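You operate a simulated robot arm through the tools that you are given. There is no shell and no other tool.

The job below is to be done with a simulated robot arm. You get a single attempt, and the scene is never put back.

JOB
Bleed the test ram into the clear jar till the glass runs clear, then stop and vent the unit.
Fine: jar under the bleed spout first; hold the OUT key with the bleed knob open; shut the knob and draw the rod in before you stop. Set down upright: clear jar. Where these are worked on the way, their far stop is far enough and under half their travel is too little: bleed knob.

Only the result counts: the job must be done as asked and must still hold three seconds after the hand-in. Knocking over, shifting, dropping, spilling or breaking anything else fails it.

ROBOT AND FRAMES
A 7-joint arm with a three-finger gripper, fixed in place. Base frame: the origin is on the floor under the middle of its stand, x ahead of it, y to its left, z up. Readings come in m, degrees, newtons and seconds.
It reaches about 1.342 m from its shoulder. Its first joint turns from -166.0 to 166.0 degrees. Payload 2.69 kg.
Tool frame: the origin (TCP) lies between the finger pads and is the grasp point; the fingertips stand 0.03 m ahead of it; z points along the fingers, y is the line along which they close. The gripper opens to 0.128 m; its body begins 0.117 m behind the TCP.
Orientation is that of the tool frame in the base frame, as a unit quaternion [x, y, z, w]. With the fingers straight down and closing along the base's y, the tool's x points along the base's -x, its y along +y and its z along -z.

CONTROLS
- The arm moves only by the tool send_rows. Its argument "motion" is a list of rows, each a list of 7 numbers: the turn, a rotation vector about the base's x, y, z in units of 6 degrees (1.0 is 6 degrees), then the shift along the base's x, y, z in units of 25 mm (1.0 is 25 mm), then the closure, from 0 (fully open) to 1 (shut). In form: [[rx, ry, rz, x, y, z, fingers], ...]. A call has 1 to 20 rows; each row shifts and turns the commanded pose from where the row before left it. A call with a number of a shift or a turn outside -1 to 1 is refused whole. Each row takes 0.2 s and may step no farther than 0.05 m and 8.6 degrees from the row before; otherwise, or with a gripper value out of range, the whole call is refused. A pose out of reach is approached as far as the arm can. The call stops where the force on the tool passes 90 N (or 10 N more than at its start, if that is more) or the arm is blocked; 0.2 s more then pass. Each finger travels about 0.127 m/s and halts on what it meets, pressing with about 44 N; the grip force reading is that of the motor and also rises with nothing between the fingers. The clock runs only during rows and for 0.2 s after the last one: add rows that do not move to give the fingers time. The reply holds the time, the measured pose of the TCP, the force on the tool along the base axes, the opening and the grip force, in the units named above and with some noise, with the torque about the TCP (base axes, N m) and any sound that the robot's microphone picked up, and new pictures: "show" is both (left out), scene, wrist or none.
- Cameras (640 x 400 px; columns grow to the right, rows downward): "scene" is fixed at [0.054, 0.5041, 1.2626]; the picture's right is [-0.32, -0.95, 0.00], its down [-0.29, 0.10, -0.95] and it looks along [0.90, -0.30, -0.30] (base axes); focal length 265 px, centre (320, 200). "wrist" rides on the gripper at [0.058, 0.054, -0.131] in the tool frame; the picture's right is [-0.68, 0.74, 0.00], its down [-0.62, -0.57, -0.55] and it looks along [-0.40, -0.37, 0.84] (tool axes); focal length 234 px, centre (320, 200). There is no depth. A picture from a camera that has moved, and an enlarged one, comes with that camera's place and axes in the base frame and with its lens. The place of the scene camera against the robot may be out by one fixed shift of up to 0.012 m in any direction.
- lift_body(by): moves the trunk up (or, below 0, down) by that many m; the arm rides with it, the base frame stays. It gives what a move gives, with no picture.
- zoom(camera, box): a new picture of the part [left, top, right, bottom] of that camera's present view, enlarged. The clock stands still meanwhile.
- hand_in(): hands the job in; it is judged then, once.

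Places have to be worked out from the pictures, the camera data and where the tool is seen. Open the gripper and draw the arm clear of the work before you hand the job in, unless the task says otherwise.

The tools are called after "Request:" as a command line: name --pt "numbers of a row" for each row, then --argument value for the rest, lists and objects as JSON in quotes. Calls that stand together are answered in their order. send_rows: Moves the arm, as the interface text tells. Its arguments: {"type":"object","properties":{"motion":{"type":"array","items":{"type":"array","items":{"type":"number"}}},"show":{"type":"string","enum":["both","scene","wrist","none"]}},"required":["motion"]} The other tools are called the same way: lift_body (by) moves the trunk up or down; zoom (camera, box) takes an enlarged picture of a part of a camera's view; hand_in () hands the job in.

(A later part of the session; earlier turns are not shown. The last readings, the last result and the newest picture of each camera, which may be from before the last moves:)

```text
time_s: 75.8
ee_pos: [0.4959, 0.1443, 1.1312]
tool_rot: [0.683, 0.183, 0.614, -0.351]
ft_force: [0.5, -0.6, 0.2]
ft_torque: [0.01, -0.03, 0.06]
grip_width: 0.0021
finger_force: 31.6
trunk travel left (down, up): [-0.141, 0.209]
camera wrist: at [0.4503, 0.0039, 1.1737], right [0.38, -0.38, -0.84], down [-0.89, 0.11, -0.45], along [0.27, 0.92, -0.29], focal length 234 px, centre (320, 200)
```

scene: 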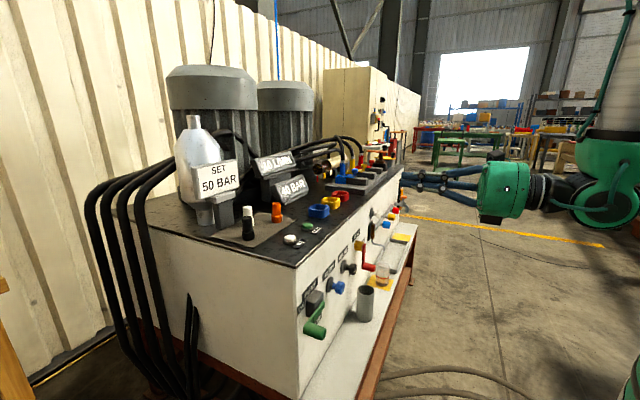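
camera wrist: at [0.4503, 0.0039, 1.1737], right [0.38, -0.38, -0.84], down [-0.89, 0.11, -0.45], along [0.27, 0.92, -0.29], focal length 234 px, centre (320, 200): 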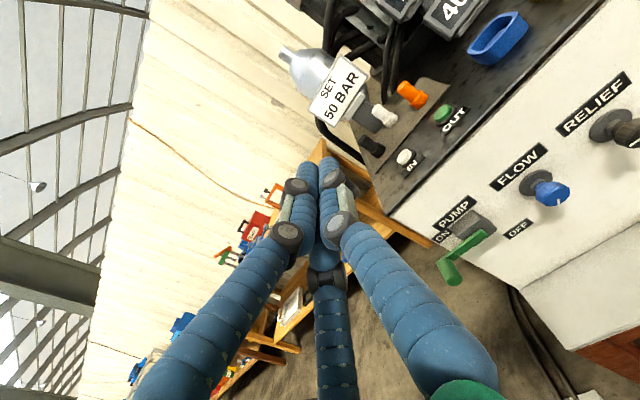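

TCP is level with IN along the bench. I tilt down while moving over the key.

Request:
send_rows --pt "-0.964 0.964 0 0.808 0.808 0 1" --pt "-0.964 0.964 0 0.808 0.808 0 1" --pt "-0.964 0.964 0 0.808 0.808 0 1" --pt "-0.964 0.964 0 0.808 0.808 0 1" --pt "-0.964 0.964 0 0.808 0.808 0 1" --pt "-0.964 0.964 0 0.808 0.808 0 1" --pt "-0.964 0.964 0 0.808 0.808 0 1" --pt "-0.964 0.964 0 0.808 0.808 0 1" --pt "-0.964 0.964 0 0.808 0.808 0 1" --pt "-0.964 0.964 0 0.808 0.808 0 1" --pt "-0.964 0.964 0 0.808 0.808 0 1" --pt "0 0 0 0 0 -0.5 1" --show "both"

Request:
zoom --camera "wrist" --box '[200, 80, 460, 260]'

Request:
zoom --camera "scene" --box '[280, 130, 420, 230]'

```text
time_s: 78.4
ee_pos: [0.7254, 0.3274, 1.0927]
tool_rot: [0.963, 0.27, -0.003, -0.01]
ft_force: [1.2, 0.4, -2.9]
ft_torque: [-0.04, 0.22, 0.05]
grip_width: 0.0025
finger_force: 31.8
out of reach, approached as far as the arm can: row 10, 11, 12
trunk travel left (down, up): [-0.141, 0.209]
camera wrist: at [0.8053, 0.3086, 1.2227], right [-0.2, -0.98, -0.02], down [-0.81, 0.15, 0.56], along [-0.55, 0.12, -0.83], focal length 234 px, centre (320, 200)
```

scene: 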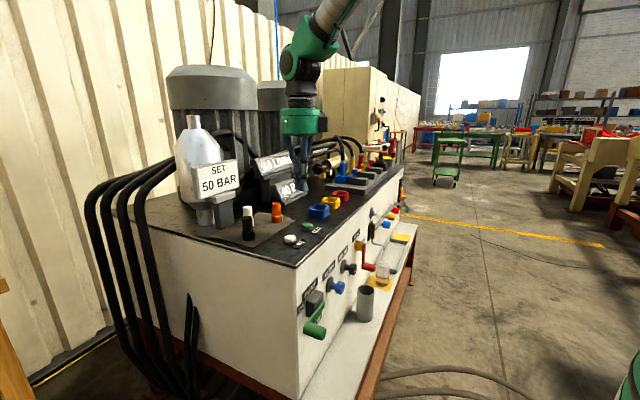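
wrist: 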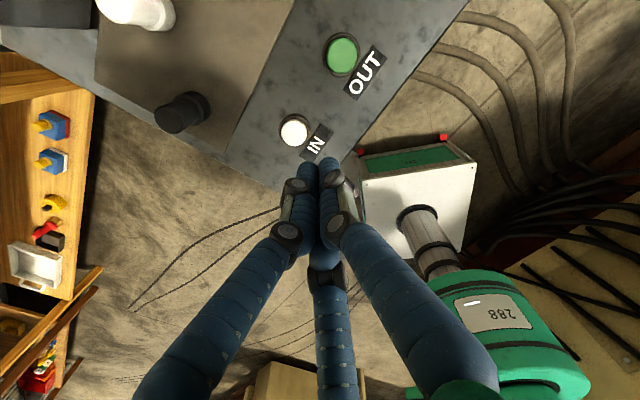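

```text
2.22 times, centred on (330, 170) of wrist
camera zoom: at [0.8053, 0.3086, 1.2227], right [-0.2, -0.98, -0.02], down [-0.81, 0.15, 0.56], along [-0.55, 0.12, -0.83], focal length 520 px, centre (298, 267)
```

zoom: 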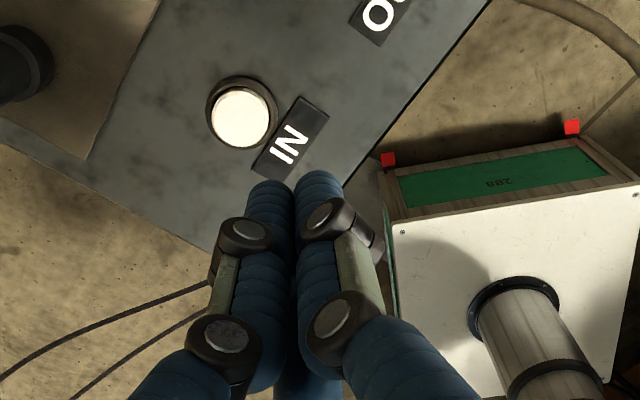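

```text
4.00 times, centred on (350, 180) of scene
camera zoom: at [0.054, 0.5041, 1.2626], right [-0.32, -0.95, 0.0], down [-0.29, 0.1, -0.95], along [0.9, -0.3, -0.3], focal length 1062 px, centre (200, 280)
```

zoom: 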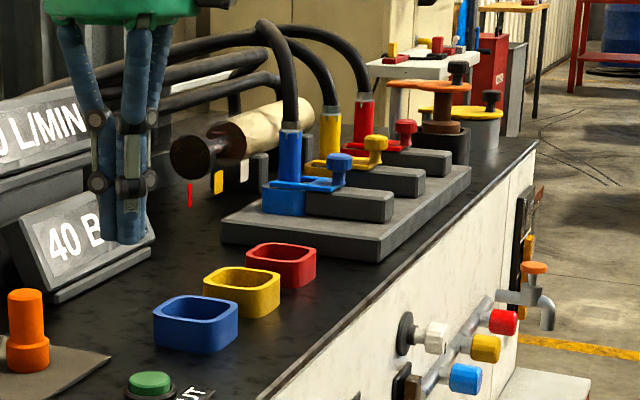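

The arm reported a limit here (the wrist roll is too far round for this pose), leaving the tool slightly short. I raise a little and roll the wrist back, as it was for the OUT key.

Request:
send_rows --pt "0 0 0 0 0 0.8 1" --pt "0 0 1 0 0 0.5 1" --pt "0 0 1 0 0 0 1" --pt "0 0 1 0 0 0 1" --pt "0 0 1 0 0 0 1" --pt "0 0 1 0 0 0 1" --pt "0 0 1 0 0 0 1" --pt "0 0 1 0 0 0 1" --pt "0 0 1 0 0 0 1" --pt "0 0 1 0 0 0 1" --pt "0 0 1 0 0 0 1" --pt "0 0 1 0 0 0 1" --pt "0 0 1 0 0 0 1" --pt "0 0 1 0 0 0 1" --pt "0 0 1 0 0 0 1" --show "both"

Request:
zoom --camera "wrist" --box '[200, 80, 460, 260]'

```text
time_s: 81.6
ee_pos: [0.7254, 0.3158, 1.1302]
tool_rot: [0.543, 0.84, 0.002, 0.0]
ft_force: [0.5, 0.3, 0.0]
ft_torque: [-0.02, 0.0, 0.01]
grip_width: 0.002
finger_force: 31.4
out of reach, approached as far as the arm can: row 1
trunk travel left (down, up): [-0.141, 0.209]
camera wrist: at [0.7518, 0.3908, 1.2618], right [0.95, -0.31, 0.0], down [-0.26, -0.8, 0.55], along [-0.17, -0.52, -0.84], focal length 234 px, centre (320, 200)
```

scene: 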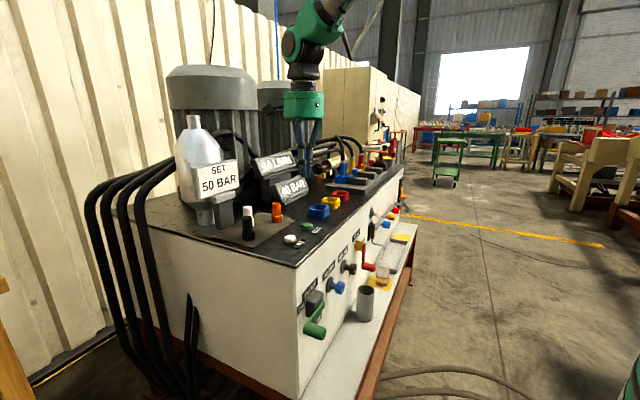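
wrist: 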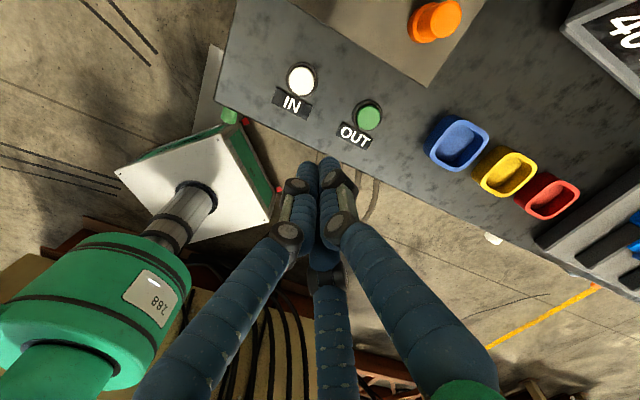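

```text
2.22 times, centred on (330, 170) of wrist
camera zoom: at [0.7518, 0.3908, 1.2618], right [0.95, -0.31, 0.0], down [-0.26, -0.8, 0.55], along [-0.17, -0.52, -0.84], focal length 520 px, centre (298, 267)
```

zoom: 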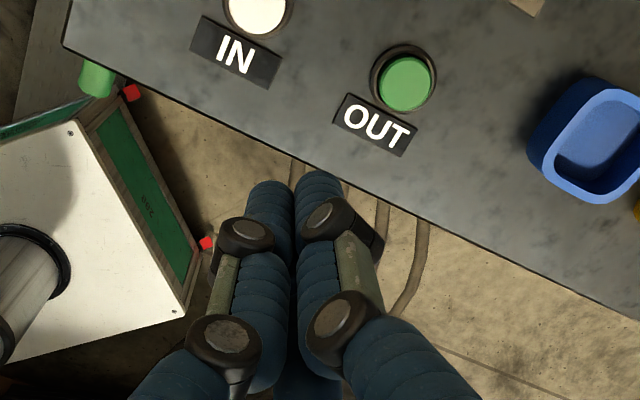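

Now the wrist is free again. IN fixes at about (0.719, 0.367); I move over it and descend to just above.

Request:
send_rows --pt "0 0 0 -0.086 0.68 0 1" --pt "0 0 0 -0.085 0.68 0 1" --pt "0 0 0 -0.085 0.69 0 1" --pt "0 0 0 0 0 -1 1" --pt "0 0 0 0 0 -1 1" --pt "0 0 0 0 0 -1 1" --pt "0 0 0 0 0 -1 1" --pt "0 0 0 0 0 -1 1" --pt "0 0 0 0 0 -0.8 1" --pt "0 0 0 0 0 0 1" --show "both"

Request:
zoom --camera "wrist" --box '[240, 100, 420, 240]'

Request:
zoom --camera "scene" --box '[250, 180, 340, 260]'

```text
time_s: 83.8
ee_pos: [0.7216, 0.3666, 0.9857]
tool_rot: [0.543, 0.839, 0.001, -0.001]
ft_force: [0.5, -1.1, -0.4]
ft_torque: [0.01, 0.01, -0.01]
grip_width: 0.0021
finger_force: 30.9
trunk travel left (down, up): [-0.141, 0.209]
camera wrist: at [0.7454, 0.4426, 1.1162], right [0.95, -0.32, 0.0], down [-0.26, -0.79, 0.55], along [-0.17, -0.52, -0.84], focal length 234 px, centre (320, 200)
```

scene: 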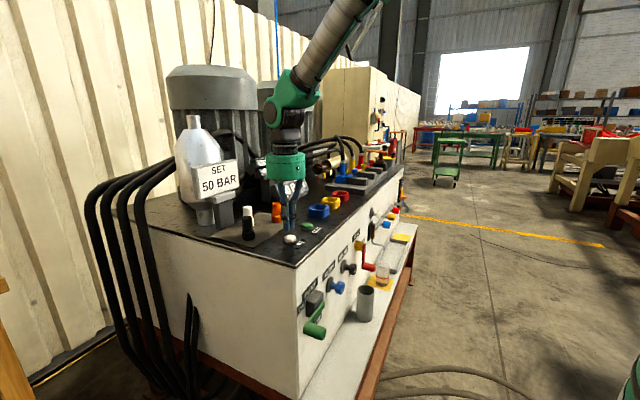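
wrist: 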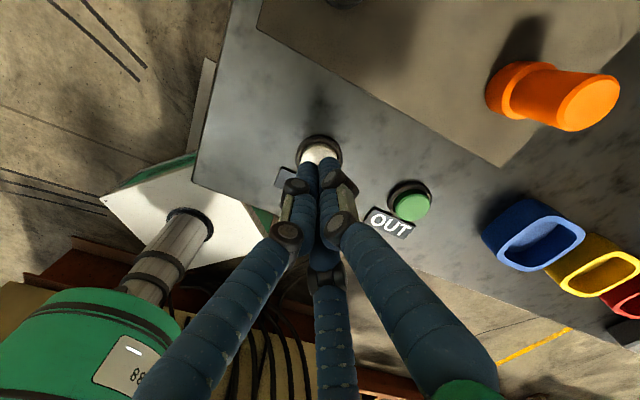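

```text
2.86 times, centred on (330, 170) of wrist
camera zoom: at [0.7454, 0.4426, 1.1162], right [0.95, -0.32, 0.0], down [-0.26, -0.79, 0.55], along [-0.17, -0.52, -0.84], focal length 669 px, centre (291, 286)
```

zoom: 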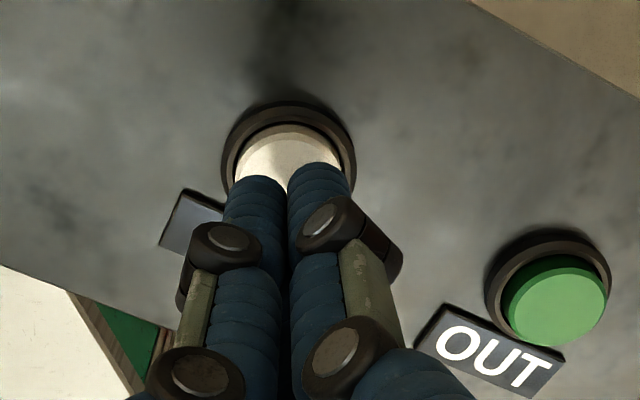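

```text
5.00 times, centred on (295, 220) of scene
camera zoom: at [0.054, 0.5041, 1.2626], right [-0.32, -0.95, 0.0], down [-0.29, 0.1, -0.95], along [0.9, -0.3, -0.3], focal length 1327 px, centre (445, 100)
```

zoom: 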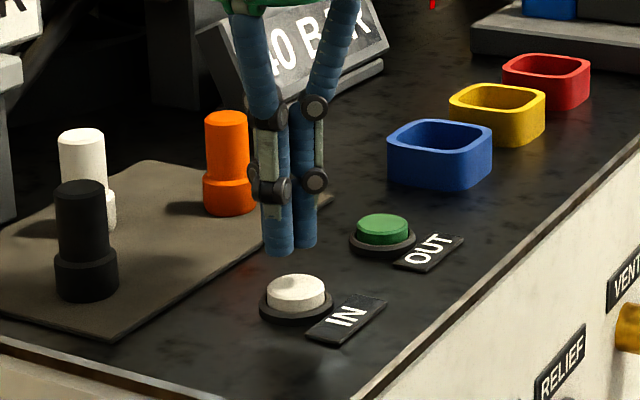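

IN sits 3 mm further +y. I correct, touch, and press it down.

Request:
send_rows --pt "0 0 0 -0.03 0.12 -0.4 1" --pt "0 0 0 0 0 -0.3 1" --pt "0 0 0 0 0 -0.2 1" --pt "0 0 0 0 0 -0.08 1" --pt "0 0 0 0 0 -0.08 1" --pt "0 0 0 0 0 -0.08 1" --show "scene"

Request:
zoom --camera "scene" --box '[250, 180, 340, 260]'

Request:
zoom --camera "scene" --box '[300, 130, 400, 200]'

```text
time_s: 85.2
ee_pos: [0.7188, 0.3699, 0.956]
tool_rot: [0.543, 0.84, 0.002, -0.001]
ft_force: [-0.9, 0.4, 4.1]
ft_torque: [0.01, 0.01, -0.01]
grip_width: 0.0061
finger_force: 31.9
trunk travel left (down, up): [-0.141, 0.209]
heard: click
```

scene: 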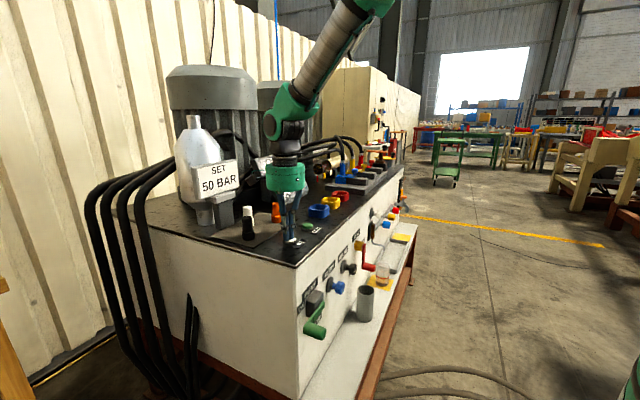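

```text
5.00 times, centred on (295, 220) of scene
camera zoom: at [0.054, 0.5041, 1.2626], right [-0.32, -0.95, 0.0], down [-0.29, 0.1, -0.95], along [0.9, -0.3, -0.3], focal length 1327 px, centre (445, 100)
```

zoom: 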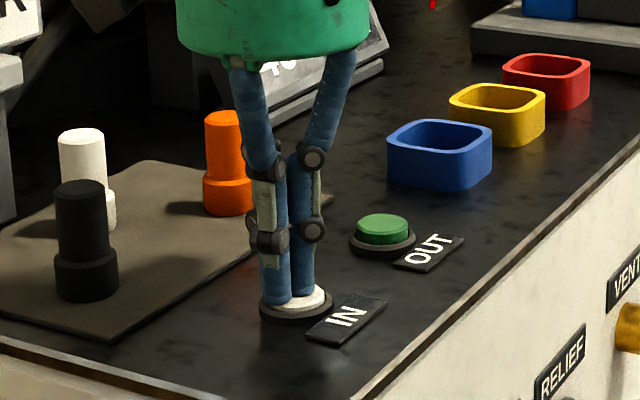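

```text
5.71 times, centred on (350, 165) of scene
camera zoom: at [0.054, 0.5041, 1.2626], right [-0.32, -0.95, 0.0], down [-0.29, 0.1, -0.95], along [0.9, -0.3, -0.3], focal length 1517 px, centre (149, 400)
```

zoom: 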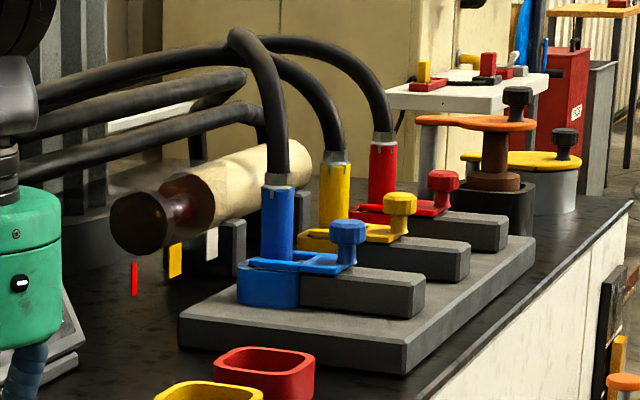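

Click: IN is pressed, and the ram's rod head is visibly extended beyond the cylinder. I press 1.5 mm more and hold while the rod draws in.

Request:
send_rows --pt "0 0 0 0 0 -0.06 1" --pt "0 0 0 0 0 0 1" --pt "0 0 0 0 0 0 1" --pt "0 0 0 0 0 0 1" --pt "0 0 0 0 0 0 1" --pt "0 0 0 0 0 0 1" --pt "0 0 0 0 0 0 1" --pt "0 0 0 0 0 0 1" --pt "0 0 0 0 0 0 1" --pt "0 0 0 0 0 0 1" --show "scene"

Request:
zoom --camera "scene" --box '[300, 130, 400, 200]'

Request:
zoom --camera "scene" --box '[365, 205, 415, 295]'

```text
time_s: 87.4
ee_pos: [0.7197, 0.3702, 0.9562]
tool_rot: [0.544, 0.839, 0.002, -0.001]
ft_force: [1.7, 5.7, 18.3]
ft_torque: [0.05, -0.04, 0.01]
grip_width: 0.0061
finger_force: 31.3
trunk travel left (down, up): [-0.141, 0.209]
```

scene: 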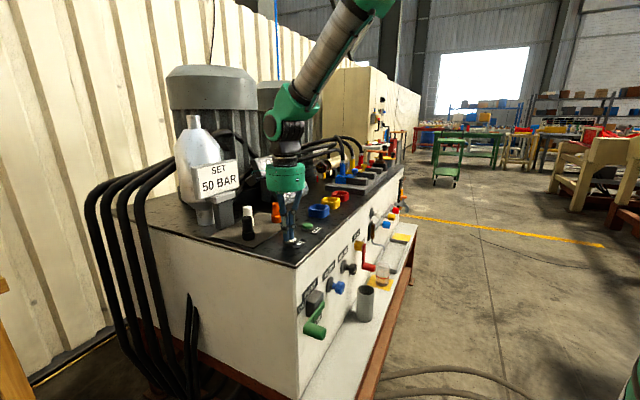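

```text
5.71 times, centred on (350, 165) of scene
camera zoom: at [0.054, 0.5041, 1.2626], right [-0.32, -0.95, 0.0], down [-0.29, 0.1, -0.95], along [0.9, -0.3, -0.3], focal length 1517 px, centre (149, 400)
```

zoom: 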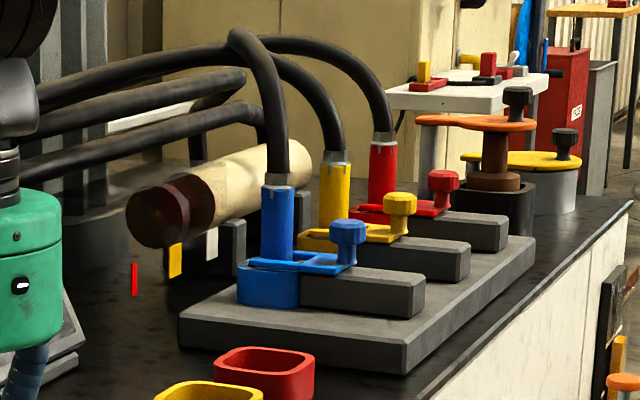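

```text
4.44 times, centred on (390, 250) of scene
camera zoom: at [0.054, 0.5041, 1.2626], right [-0.32, -0.95, 0.0], down [-0.29, 0.1, -0.95], along [0.9, -0.3, -0.3], focal length 1180 px, centre (9, -22)
```

zoom: 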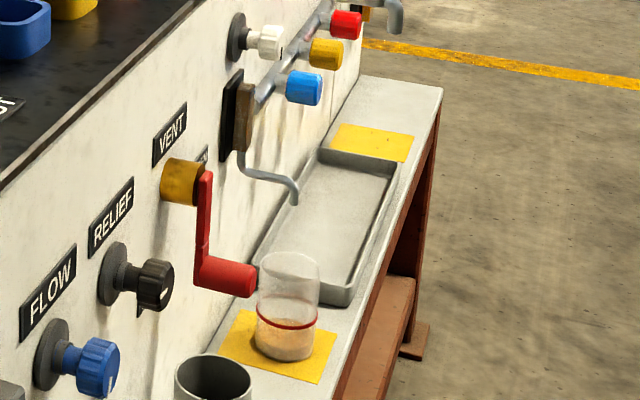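

The rod head is moving in (138→157 px in the view; at the start it sat a bit further in). I hold for another 2.5 s.

Request:
send_rows --pt "0 0 0 0 0 0 1" --pt "0 0 0 0 0 0 1" --pt "0 0 0 0 0 0 1" --pt "0 0 0 0 0 0 1" --pt "0 0 0 0 0 0 1" --pt "0 0 0 0 0 0 1" --pt "0 0 0 0 0 0 1" --pt "0 0 0 0 0 0 1" --pt "0 0 0 0 0 0 1" --pt "0 0 0 0 0 0 1" --pt "0 0 0 0 0 0 1" --pt "0 0 0 0 0 0 1" --show "none"

Request:
zoom --camera "scene" --box '[300, 130, 400, 200]'

```text
time_s: 90.0
ee_pos: [0.7194, 0.3697, 0.9556]
tool_rot: [0.543, 0.839, 0.002, -0.002]
ft_force: [4.9, 3.8, 22.5]
ft_torque: [0.02, -0.12, 0.04]
grip_width: 0.0062
finger_force: 31.7
trunk travel left (down, up): [-0.141, 0.209]
```

```text
5.71 times, centred on (350, 165) of scene
camera zoom: at [0.054, 0.5041, 1.2626], right [-0.32, -0.95, 0.0], down [-0.29, 0.1, -0.95], along [0.9, -0.3, -0.3], focal length 1517 px, centre (149, 400)
```

zoom: 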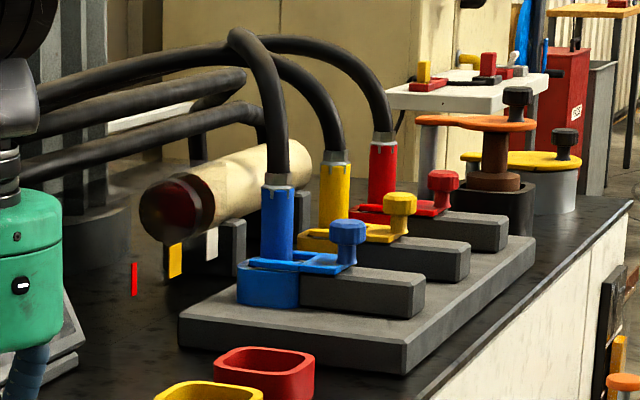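

The head is now flush against the cylinder end, at its original position. I hold another 1.4 s to confirm it has stopped.

Request:
send_rows --pt "0 0 0 0 0 0 1" --pt "0 0 0 0 0 0 1" --pt "0 0 0 0 0 0 1" --pt "0 0 0 0 0 0 1" --pt "0 0 0 0 0 0 1" --pt "0 0 0 0 0 0 1" --show "none"

Request:
zoom --camera "scene" --box '[300, 130, 400, 200]'

```text
time_s: 91.4
ee_pos: [0.7178, 0.3698, 0.9562]
tool_rot: [0.543, 0.84, 0.001, -0.001]
ft_force: [4.5, 3.2, 23.0]
ft_torque: [0.03, -0.11, 0.01]
grip_width: 0.006
finger_force: 31.3
trunk travel left (down, up): [-0.141, 0.209]
```

```text
5.71 times, centred on (350, 165) of scene
camera zoom: at [0.054, 0.5041, 1.2626], right [-0.32, -0.95, 0.0], down [-0.29, 0.1, -0.95], along [0.9, -0.3, -0.3], focal length 1517 px, centre (149, 400)
```

zoom: 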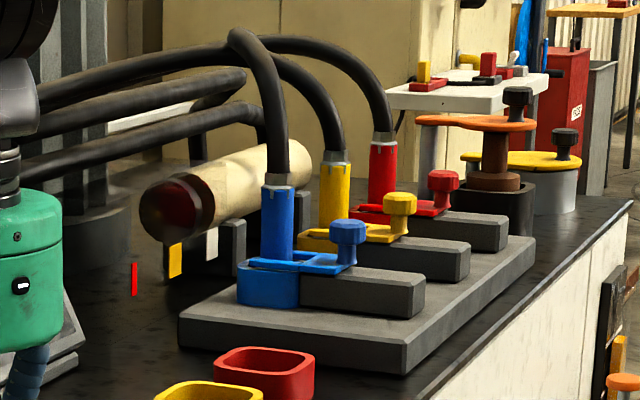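

The rod is fully in and stopped, so I release IN by lifting straight up.

Request:
send_rows --pt "0 0 0 0 0 0.6 1" --pt "0 0 0 0 0 1 1" --pt "0 0 0 0 0 1 1" --pt "0 0 0 0 0 1 1" --pt "0 0 0 0 0 1 1" --pt "0 0 0 0 0 1 1" --pt "0 0 0 0 0 1 1" --show "scene"

Request:
zoom --camera "scene" --box '[250, 130, 410, 250]'

```text
time_s: 93.0
ee_pos: [0.7204, 0.3701, 1.1215]
tool_rot: [0.543, 0.84, 0.001, -0.001]
ft_force: [0.2, 0.8, 0.2]
ft_torque: [0.0, 0.03, 0.04]
grip_width: 0.0021
finger_force: 31.2
trunk travel left (down, up): [-0.141, 0.209]
```

scene: 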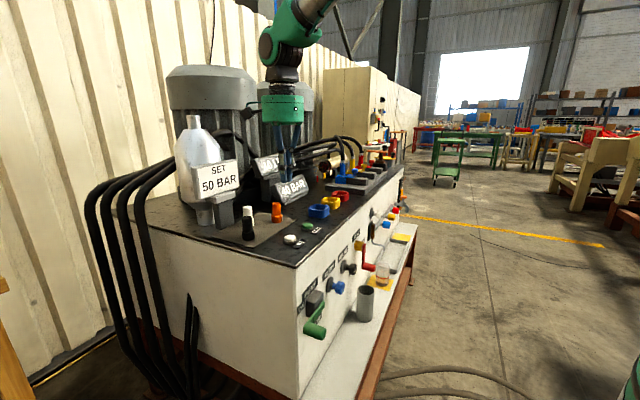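

```text
3.33 times, centred on (330, 190) of scene
camera zoom: at [0.054, 0.5041, 1.2626], right [-0.32, -0.95, 0.0], down [-0.29, 0.1, -0.95], along [0.9, -0.3, -0.3], focal length 885 px, centre (287, 233)
```

zoom: 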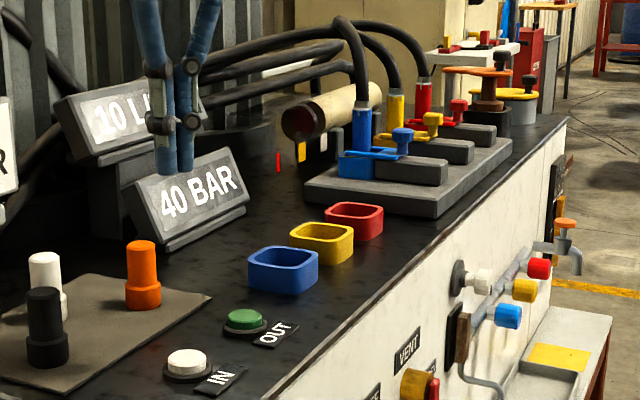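

Both keys are up and the unit still reads 40 BAR / 10 L/MIN. Next is PUMP to OFF. I tilt level and back away from the bench to get a good look at the lever.

Request:
send_rows --pt "0.964 -0.964 0 -0.9 -0.9 0 1" --pt "0.964 -0.964 0 -0.9 -0.9 0 1" --pt "0.964 -0.964 0 -0.9 -0.9 0 1" --pt "0.964 -0.964 0 -0.9 -0.9 0 1" --pt "0.964 -0.964 0 -0.9 -0.9 0 1" --pt "0.964 -0.964 0 -0.9 -0.9 0 1" --pt "0.964 -0.964 0 -0.9 -0.9 0 1" --pt "0.964 -0.964 0 -0.9 -0.9 0 1" --pt "0.964 -0.964 0 -0.9 -0.9 0 1" --pt "0.964 -0.964 0 -0.9 -0.9 0 1" --pt "0.964 -0.964 0 -0.9 -0.9 0 1" --pt "0 0 0 0 0 -1 1" --pt "0 0 0 0 0 -1 1" --pt "0 0 0 0 0 -1 1" --pt "0 0 0 0 0 -1 1" --pt "0 0 0 0 0 -1 1" --pt "0 0 0 0 0 -1 1" --pt "0 0 0 0 0 -1 1" --pt "0 0 0 0 0 -1 1" --show "both"

Request:
zoom --camera "wrist" --box '[120, 60, 440, 260]'

```text
time_s: 97.0
ee_pos: [0.4698, 0.1228, 0.9215]
tool_rot: [0.384, 0.593, 0.692, 0.148]
ft_force: [-0.2, -0.9, 0.4]
ft_torque: [0.01, 0.03, 0.0]
grip_width: 0.0023
finger_force: 32.0
trunk travel left (down, up): [-0.141, 0.209]
camera wrist: at [0.3531, 0.0548, 0.9925], right [0.63, -0.63, 0.45], down [-0.12, -0.65, -0.75], along [0.76, 0.42, -0.49], focal length 234 px, centre (320, 200)
```

scene: 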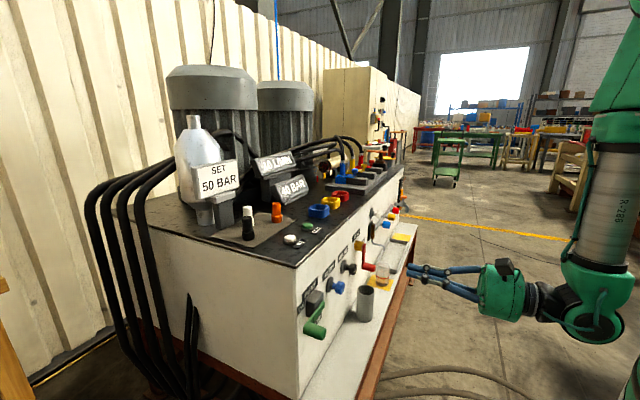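
wrist: 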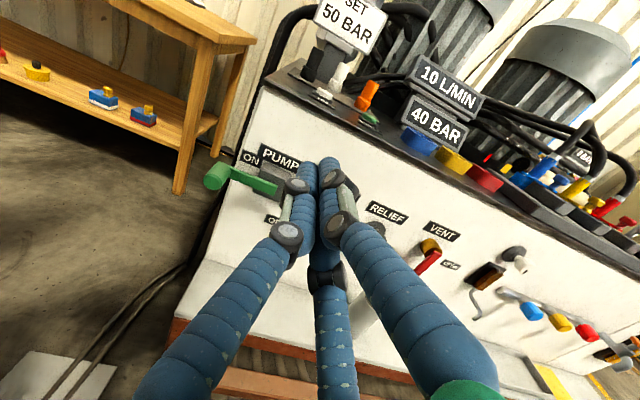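

```text
2.00 times, centred on (280, 160) of wrist
camera zoom: at [0.3531, 0.0548, 0.9925], right [0.63, -0.63, 0.45], down [-0.12, -0.65, -0.75], along [0.76, 0.42, -0.49], focal length 468 px, centre (400, 280)
```

zoom: 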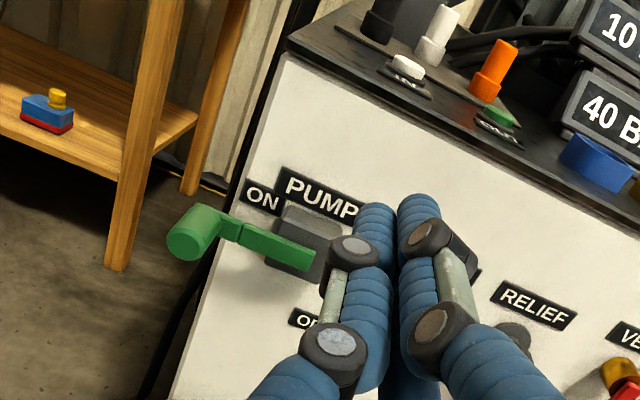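

The pump lever's arm points left with its handle sticking outward; a first fix puts the handle end near a≈0.138, b≈0.616, z≈0.757. I move in front of it with the fingers open for a closer fix.

Request:
send_rows --pt "0 0 0 -1 1 -1 0.6" --pt "0 0 0 -1 1 -1 0.4" --pt "0 0 0 -1 1 -1 0.4" --pt "0 0 0 0 0 -1 0.4" --pt "0 0 0 0 0 -1 0.4" --pt "0 0 0 0 0 -1 0.4" --show "both"

Request:
zoom --camera "wrist" --box '[220, 40, 460, 220]'

Request:
zoom --camera "scene" --box '[280, 260, 370, 350]'

```text
time_s: 98.4
ee_pos: [0.4093, 0.1959, 0.7753]
tool_rot: [0.376, 0.593, 0.696, 0.154]
ft_force: [0.2, 0.7, 0.7]
ft_torque: [0.01, -0.02, -0.03]
grip_width: 0.0768
finger_force: 0.1
trunk travel left (down, up): [-0.141, 0.209]
camera wrist: at [0.2895, 0.1285, 0.8441], right [0.62, -0.63, 0.46], down [-0.11, -0.65, -0.75], along [0.77, 0.42, -0.48], focal length 234 px, centre (320, 200)
```

scene: 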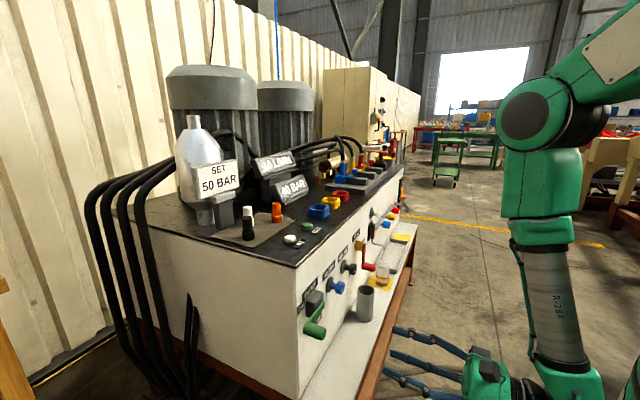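
wrist: 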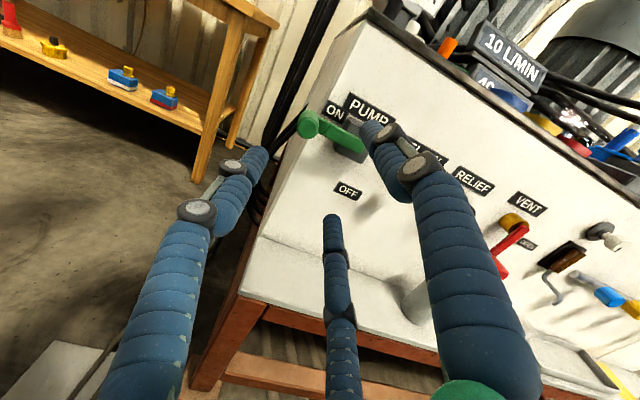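

```text
2.22 times, centred on (340, 130) of wrist
camera zoom: at [0.2895, 0.1285, 0.8441], right [0.62, -0.63, 0.46], down [-0.11, -0.65, -0.75], along [0.77, 0.42, -0.48], focal length 520 px, centre (276, 356)
```

zoom: 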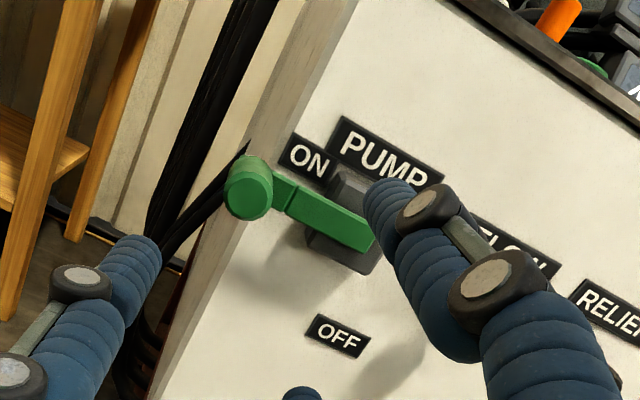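

```text
4.44 times, centred on (325, 305) of scene
camera zoom: at [0.054, 0.5041, 1.2626], right [-0.32, -0.95, 0.0], down [-0.29, 0.1, -0.95], along [0.9, -0.3, -0.3], focal length 1180 px, centre (298, -267)
```

zoom: 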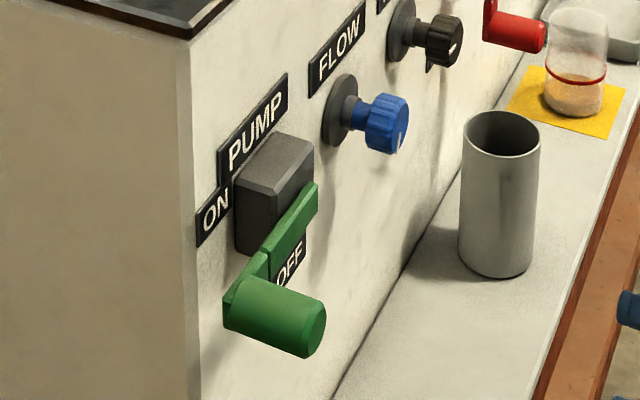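

The handle end fixes at a≈0.139, b≈0.610, z≈0.760, pivot near a≈0.2205, z≈0.762 (arm ≈82 mm), handle about 30 mm across. I line up with the handle axis and approach to just short of it.

Request:
send_rows --pt "0 0 0 -0.34 0.34 -0.6 0.4" --pt "0 0 0 0.95 0.95 0 0.45" --pt "0 0 0 0.95 0.95 0 0.45" --pt "0 0 0 0.95 0.95 0 0.45" --pt "0 0 0 0.85 0.85 0 0.45" --pt "0 0 0 0 0 0 0.45" --show "both"

Request:
zoom --camera "wrist" --box '[200, 60, 460, 260]'

Request:
zoom --camera "scene" --box '[280, 270, 370, 350]'

```text
time_s: 99.8
ee_pos: [0.4834, 0.2967, 0.755]
tool_rot: [0.384, 0.594, 0.692, 0.146]
ft_force: [0.7, 1.0, -0.1]
ft_torque: [-0.05, -0.03, 0.0]
grip_width: 0.0704
finger_force: 0.1
trunk travel left (down, up): [-0.141, 0.209]
camera wrist: at [0.3658, 0.2298, 0.8258], right [0.63, -0.63, 0.45], down [-0.12, -0.65, -0.75], along [0.76, 0.42, -0.49], focal length 234 px, centre (320, 200)
```

scene: 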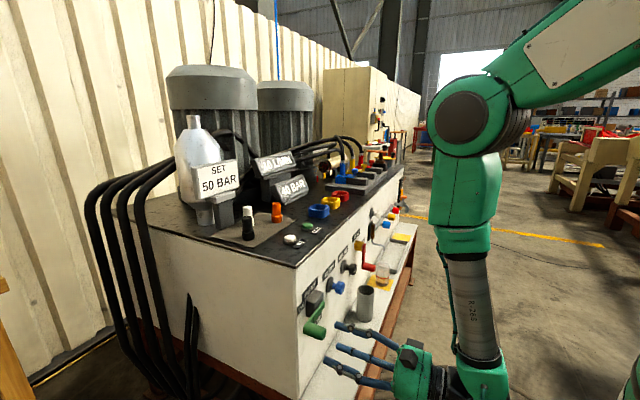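
wrist: 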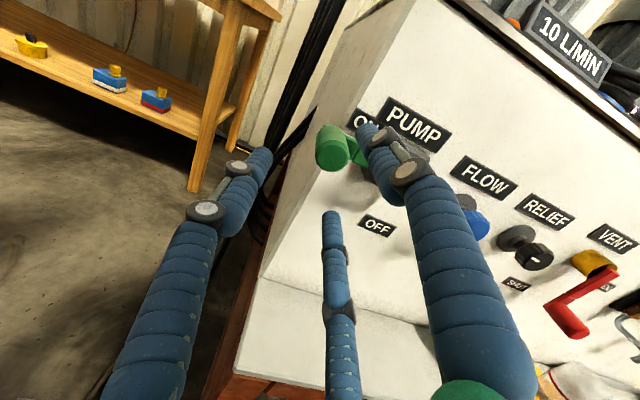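

```text
2.00 times, centred on (330, 160) of wrist
camera zoom: at [0.3658, 0.2298, 0.8258], right [0.63, -0.63, 0.45], down [-0.12, -0.65, -0.75], along [0.76, 0.42, -0.49], focal length 468 px, centre (300, 280)
```

zoom: 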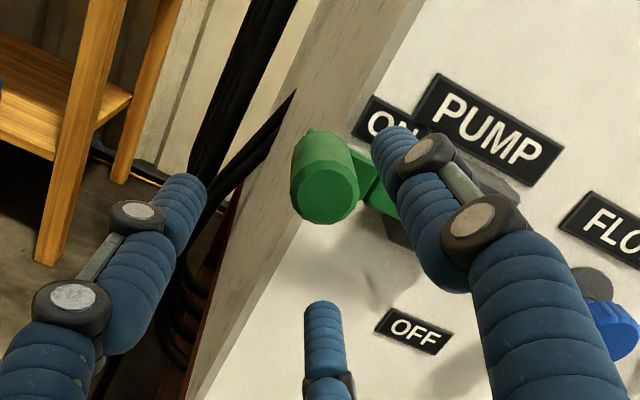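

```text
5.00 times, centred on (325, 310) of scene
camera zoom: at [0.054, 0.5041, 1.2626], right [-0.32, -0.95, 0.0], down [-0.29, 0.1, -0.95], along [0.9, -0.3, -0.3], focal length 1327 px, centre (295, -350)
```

zoom: 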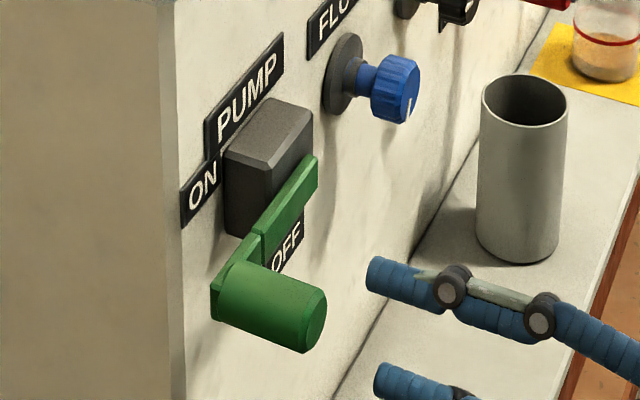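

The handle axis is at a≈0.141, z≈0.759, so I shift 9 mm right and 4 mm up, then slide the open fingers over the handle.

Request:
send_rows --pt "0 0 0 0.25 -0.25 0.16 0.45" --pt "0 0 0 0.73 0.73 0 0.45" --pt "0 0 0 0.72 0.72 0 0.45" --pt "0 0 0 0 0 0 0.45" --show "both"

Request:
zoom --camera "wrist" --box '[200, 60, 460, 260]'

Request:
zoom --camera "scene" --box '[280, 270, 370, 350]'

```text
time_s: 100.8
ee_pos: [0.5238, 0.3282, 0.7582]
tool_rot: [0.384, 0.594, 0.692, 0.148]
ft_force: [0.8, 0.4, -0.2]
ft_torque: [0.0, 0.01, 0.04]
grip_width: 0.0705
finger_force: 0.1
trunk travel left (down, up): [-0.141, 0.209]
camera wrist: at [0.4059, 0.2603, 0.8294], right [0.63, -0.63, 0.45], down [-0.12, -0.65, -0.75], along [0.76, 0.42, -0.49], focal length 234 px, centre (320, 200)
```

scene: 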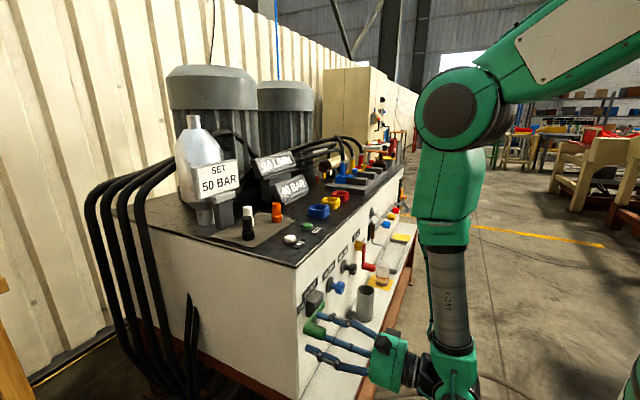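
wrist: 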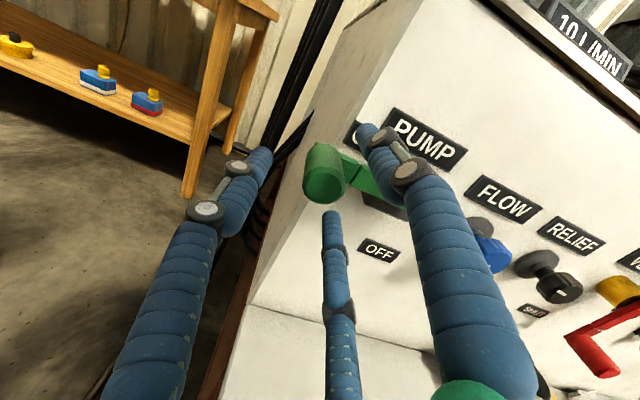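

```text
2.00 times, centred on (330, 160) of wrist
camera zoom: at [0.4059, 0.2603, 0.8294], right [0.63, -0.63, 0.45], down [-0.12, -0.65, -0.75], along [0.76, 0.42, -0.49], focal length 468 px, centre (300, 280)
```

zoom: 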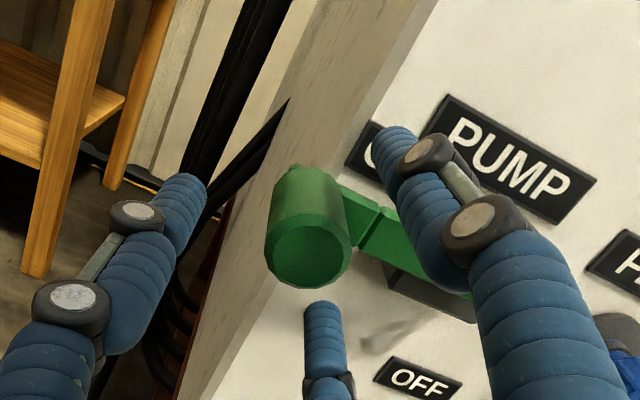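

```text
5.00 times, centred on (325, 310) of scene
camera zoom: at [0.054, 0.5041, 1.2626], right [-0.32, -0.95, 0.0], down [-0.29, 0.1, -0.95], along [0.9, -0.3, -0.3], focal length 1327 px, centre (295, -350)
```

zoom: 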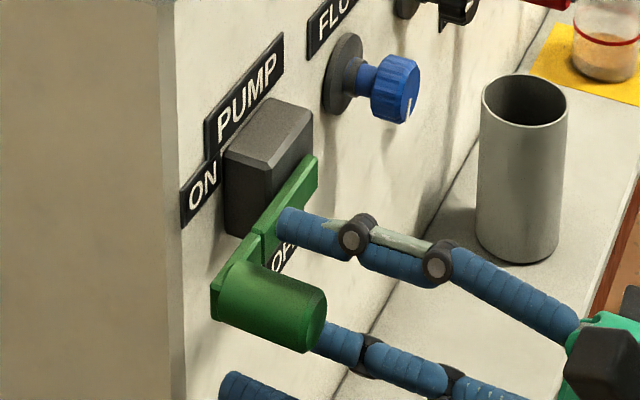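

The fingers surround the handle (22 mm overlap, clear of the lever arm). I close to a loose cage of about 40 mm and then move through the first part of the downward arc.

Request:
send_rows --pt "0 0 0 0.06 -0.06 0.04 0.6" --pt "0 0 0 0 0 0 0.69" --pt "0 0 0 0 0 0 0.69" --pt "0 0 0 0.035 -0.035 -0.559 0.69" --pt "0 0 0 0.103 -0.103 -0.542 0.69" --pt "0 0 0 0 0 0 0.69" --show "both"

Request:
zoom --camera "scene" --box '[280, 270, 370, 350]'

Request:
zoom --camera "wrist" --box '[200, 60, 460, 260]'

```text
time_s: 102.2
ee_pos: [0.5293, 0.3233, 0.7319]
tool_rot: [0.383, 0.594, 0.692, 0.147]
ft_force: [-0.5, -0.2, 0.8]
ft_torque: [0.01, 0.0, 0.03]
grip_width: 0.0396
finger_force: 0.1
trunk travel left (down, up): [-0.141, 0.209]
camera wrist: at [0.4118, 0.2555, 0.8032], right [0.63, -0.63, 0.45], down [-0.12, -0.65, -0.75], along [0.76, 0.42, -0.49], focal length 234 px, centre (320, 200)
```

scene: 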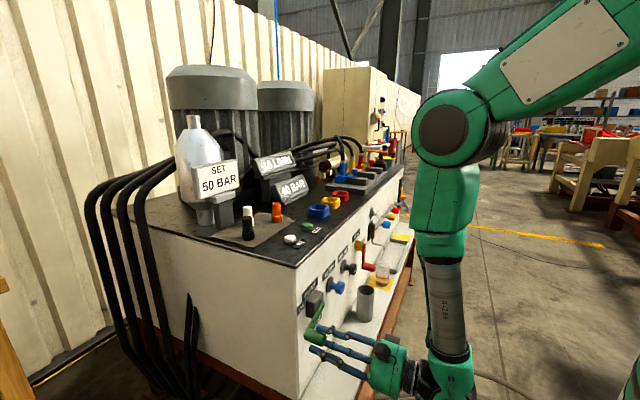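
wrist: 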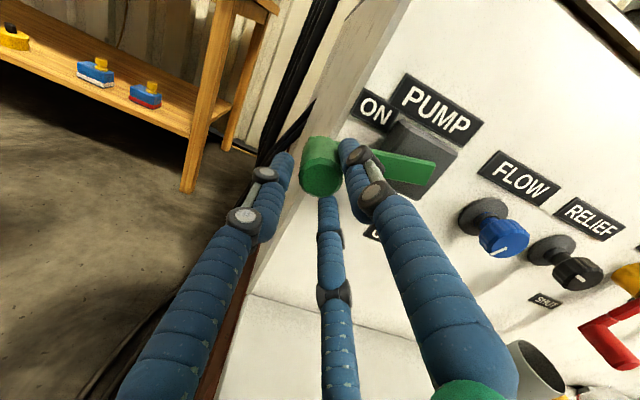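

```text
5.00 times, centred on (325, 310) of scene
camera zoom: at [0.054, 0.5041, 1.2626], right [-0.32, -0.95, 0.0], down [-0.29, 0.1, -0.95], along [0.9, -0.3, -0.3], focal length 1327 px, centre (295, -350)
```

zoom: 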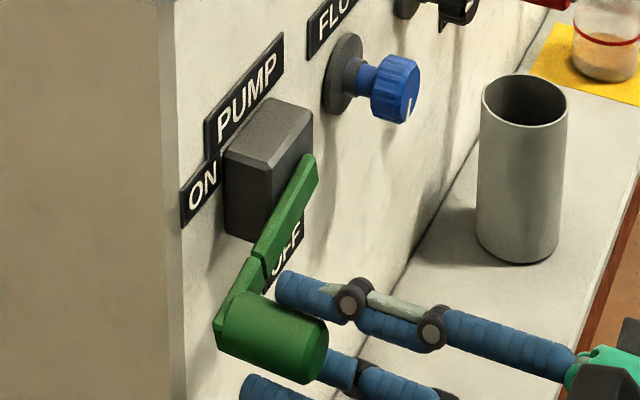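

```text
2.00 times, centred on (330, 160) of wrist
camera zoom: at [0.4118, 0.2555, 0.8032], right [0.63, -0.63, 0.45], down [-0.12, -0.65, -0.75], along [0.76, 0.42, -0.49], focal length 468 px, centre (300, 280)
```

zoom: 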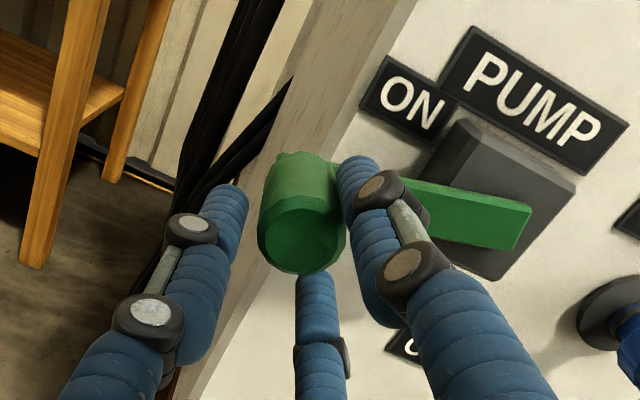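

The lever is turning easily with the cage. I follow the arc further down and around.

Request:
send_rows --pt "0 0 0 0.168 -0.168 -0.509 0.69" --pt "0 0 0 0.228 -0.228 -0.46 0.69" --pt "0 0 0 0.281 -0.281 -0.397 0.69" --pt "0 0 0 0.325 -0.325 -0.322 0.69" --pt "0 0 0 0 0 0 0.69" --show "both"

Request:
zoom --camera "scene" --box '[280, 270, 370, 350]'

Request:
zoom --camera "wrist" --box '[200, 60, 460, 260]'

```text
time_s: 103.4
ee_pos: [0.5534, 0.3003, 0.6889]
tool_rot: [0.383, 0.594, 0.692, 0.148]
ft_force: [-0.3, 0.7, -0.5]
ft_torque: [0.01, 0.0, 0.0]
grip_width: 0.04
finger_force: 0.1
trunk travel left (down, up): [-0.141, 0.209]
camera wrist: at [0.4361, 0.2318, 0.7606], right [0.63, -0.63, 0.45], down [-0.12, -0.65, -0.75], along [0.76, 0.42, -0.49], focal length 234 px, centre (320, 200)
```

scene: 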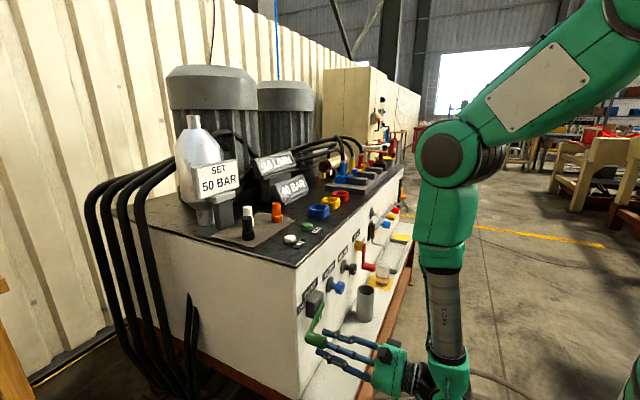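
wrist: 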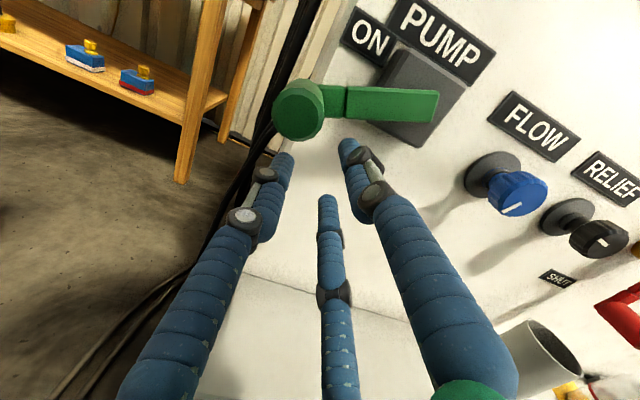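

```text
5.00 times, centred on (325, 310) of scene
camera zoom: at [0.054, 0.5041, 1.2626], right [-0.32, -0.95, 0.0], down [-0.29, 0.1, -0.95], along [0.9, -0.3, -0.3], focal length 1327 px, centre (295, -350)
```

zoom: 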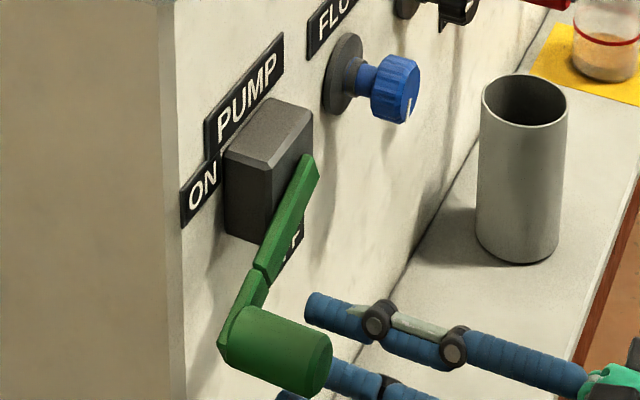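

```text
2.00 times, centred on (330, 160) of wrist
camera zoom: at [0.4361, 0.2318, 0.7606], right [0.63, -0.63, 0.45], down [-0.12, -0.65, -0.75], along [0.76, 0.42, -0.49], focal length 468 px, centre (300, 280)
```

zoom: 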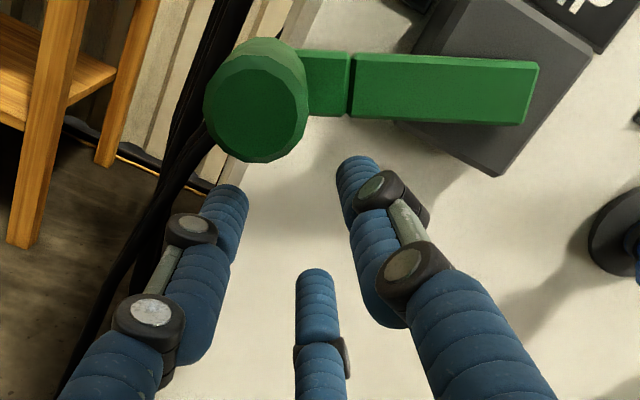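

The handle slipped out between two fingers because the cage was too loose (the gap was just as wide as the handle). It is now at about a≈0.1475, z≈0.726. I back out, re-centre on it and go in again.

Request:
send_rows --pt "0 0 0 -0.85 -0.85 0 0.69" --pt "0 0 0 -0.85 -0.85 0 0.6" --pt "0 0 0 -0.45 0.45 0.75 0.45" --pt "0 0 0 -0.44 0.44 0.74 0.45" --pt "0 0 0 0 0 0 0.45" --show "wrist"

Request:
zoom --camera "wrist" --box '[200, 60, 460, 260]'

Request:
zoom --camera "scene" --box '[280, 270, 370, 350]'

```text
time_s: 104.6
ee_pos: [0.4892, 0.2801, 0.7268]
tool_rot: [0.383, 0.594, 0.692, 0.147]
ft_force: [-1.3, 0.1, -0.4]
ft_torque: [0.01, 0.0, 0.0]
grip_width: 0.0704
finger_force: 0.0
trunk travel left (down, up): [-0.141, 0.209]
camera wrist: at [0.3722, 0.2121, 0.7988], right [0.63, -0.63, 0.45], down [-0.12, -0.65, -0.75], along [0.76, 0.42, -0.49], focal length 234 px, centre (320, 200)
```

wrist: 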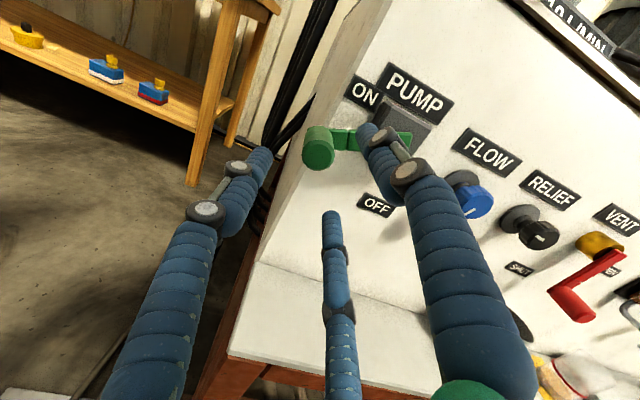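

```text
2.00 times, centred on (330, 160) of wrist
camera zoom: at [0.3722, 0.2121, 0.7988], right [0.63, -0.63, 0.45], down [-0.12, -0.65, -0.75], along [0.76, 0.42, -0.49], focal length 468 px, centre (300, 280)
```

zoom: 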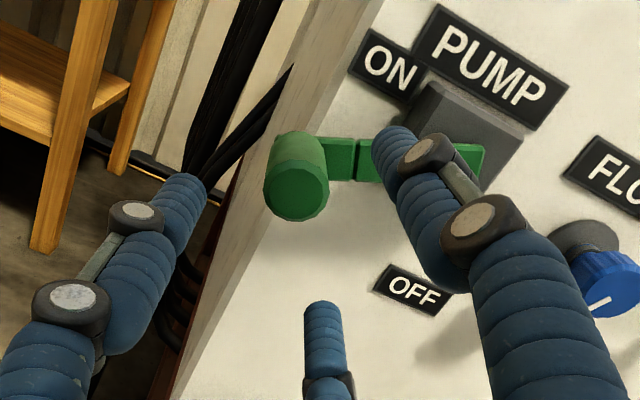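

```text
5.00 times, centred on (325, 310) of scene
camera zoom: at [0.054, 0.5041, 1.2626], right [-0.32, -0.95, 0.0], down [-0.29, 0.1, -0.95], along [0.9, -0.3, -0.3], focal length 1327 px, centre (295, -350)
```

zoom: 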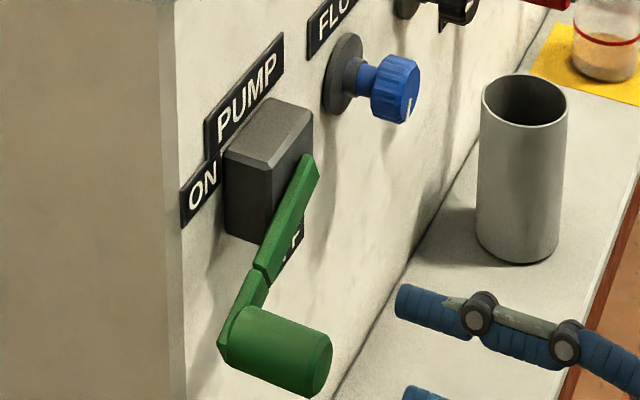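

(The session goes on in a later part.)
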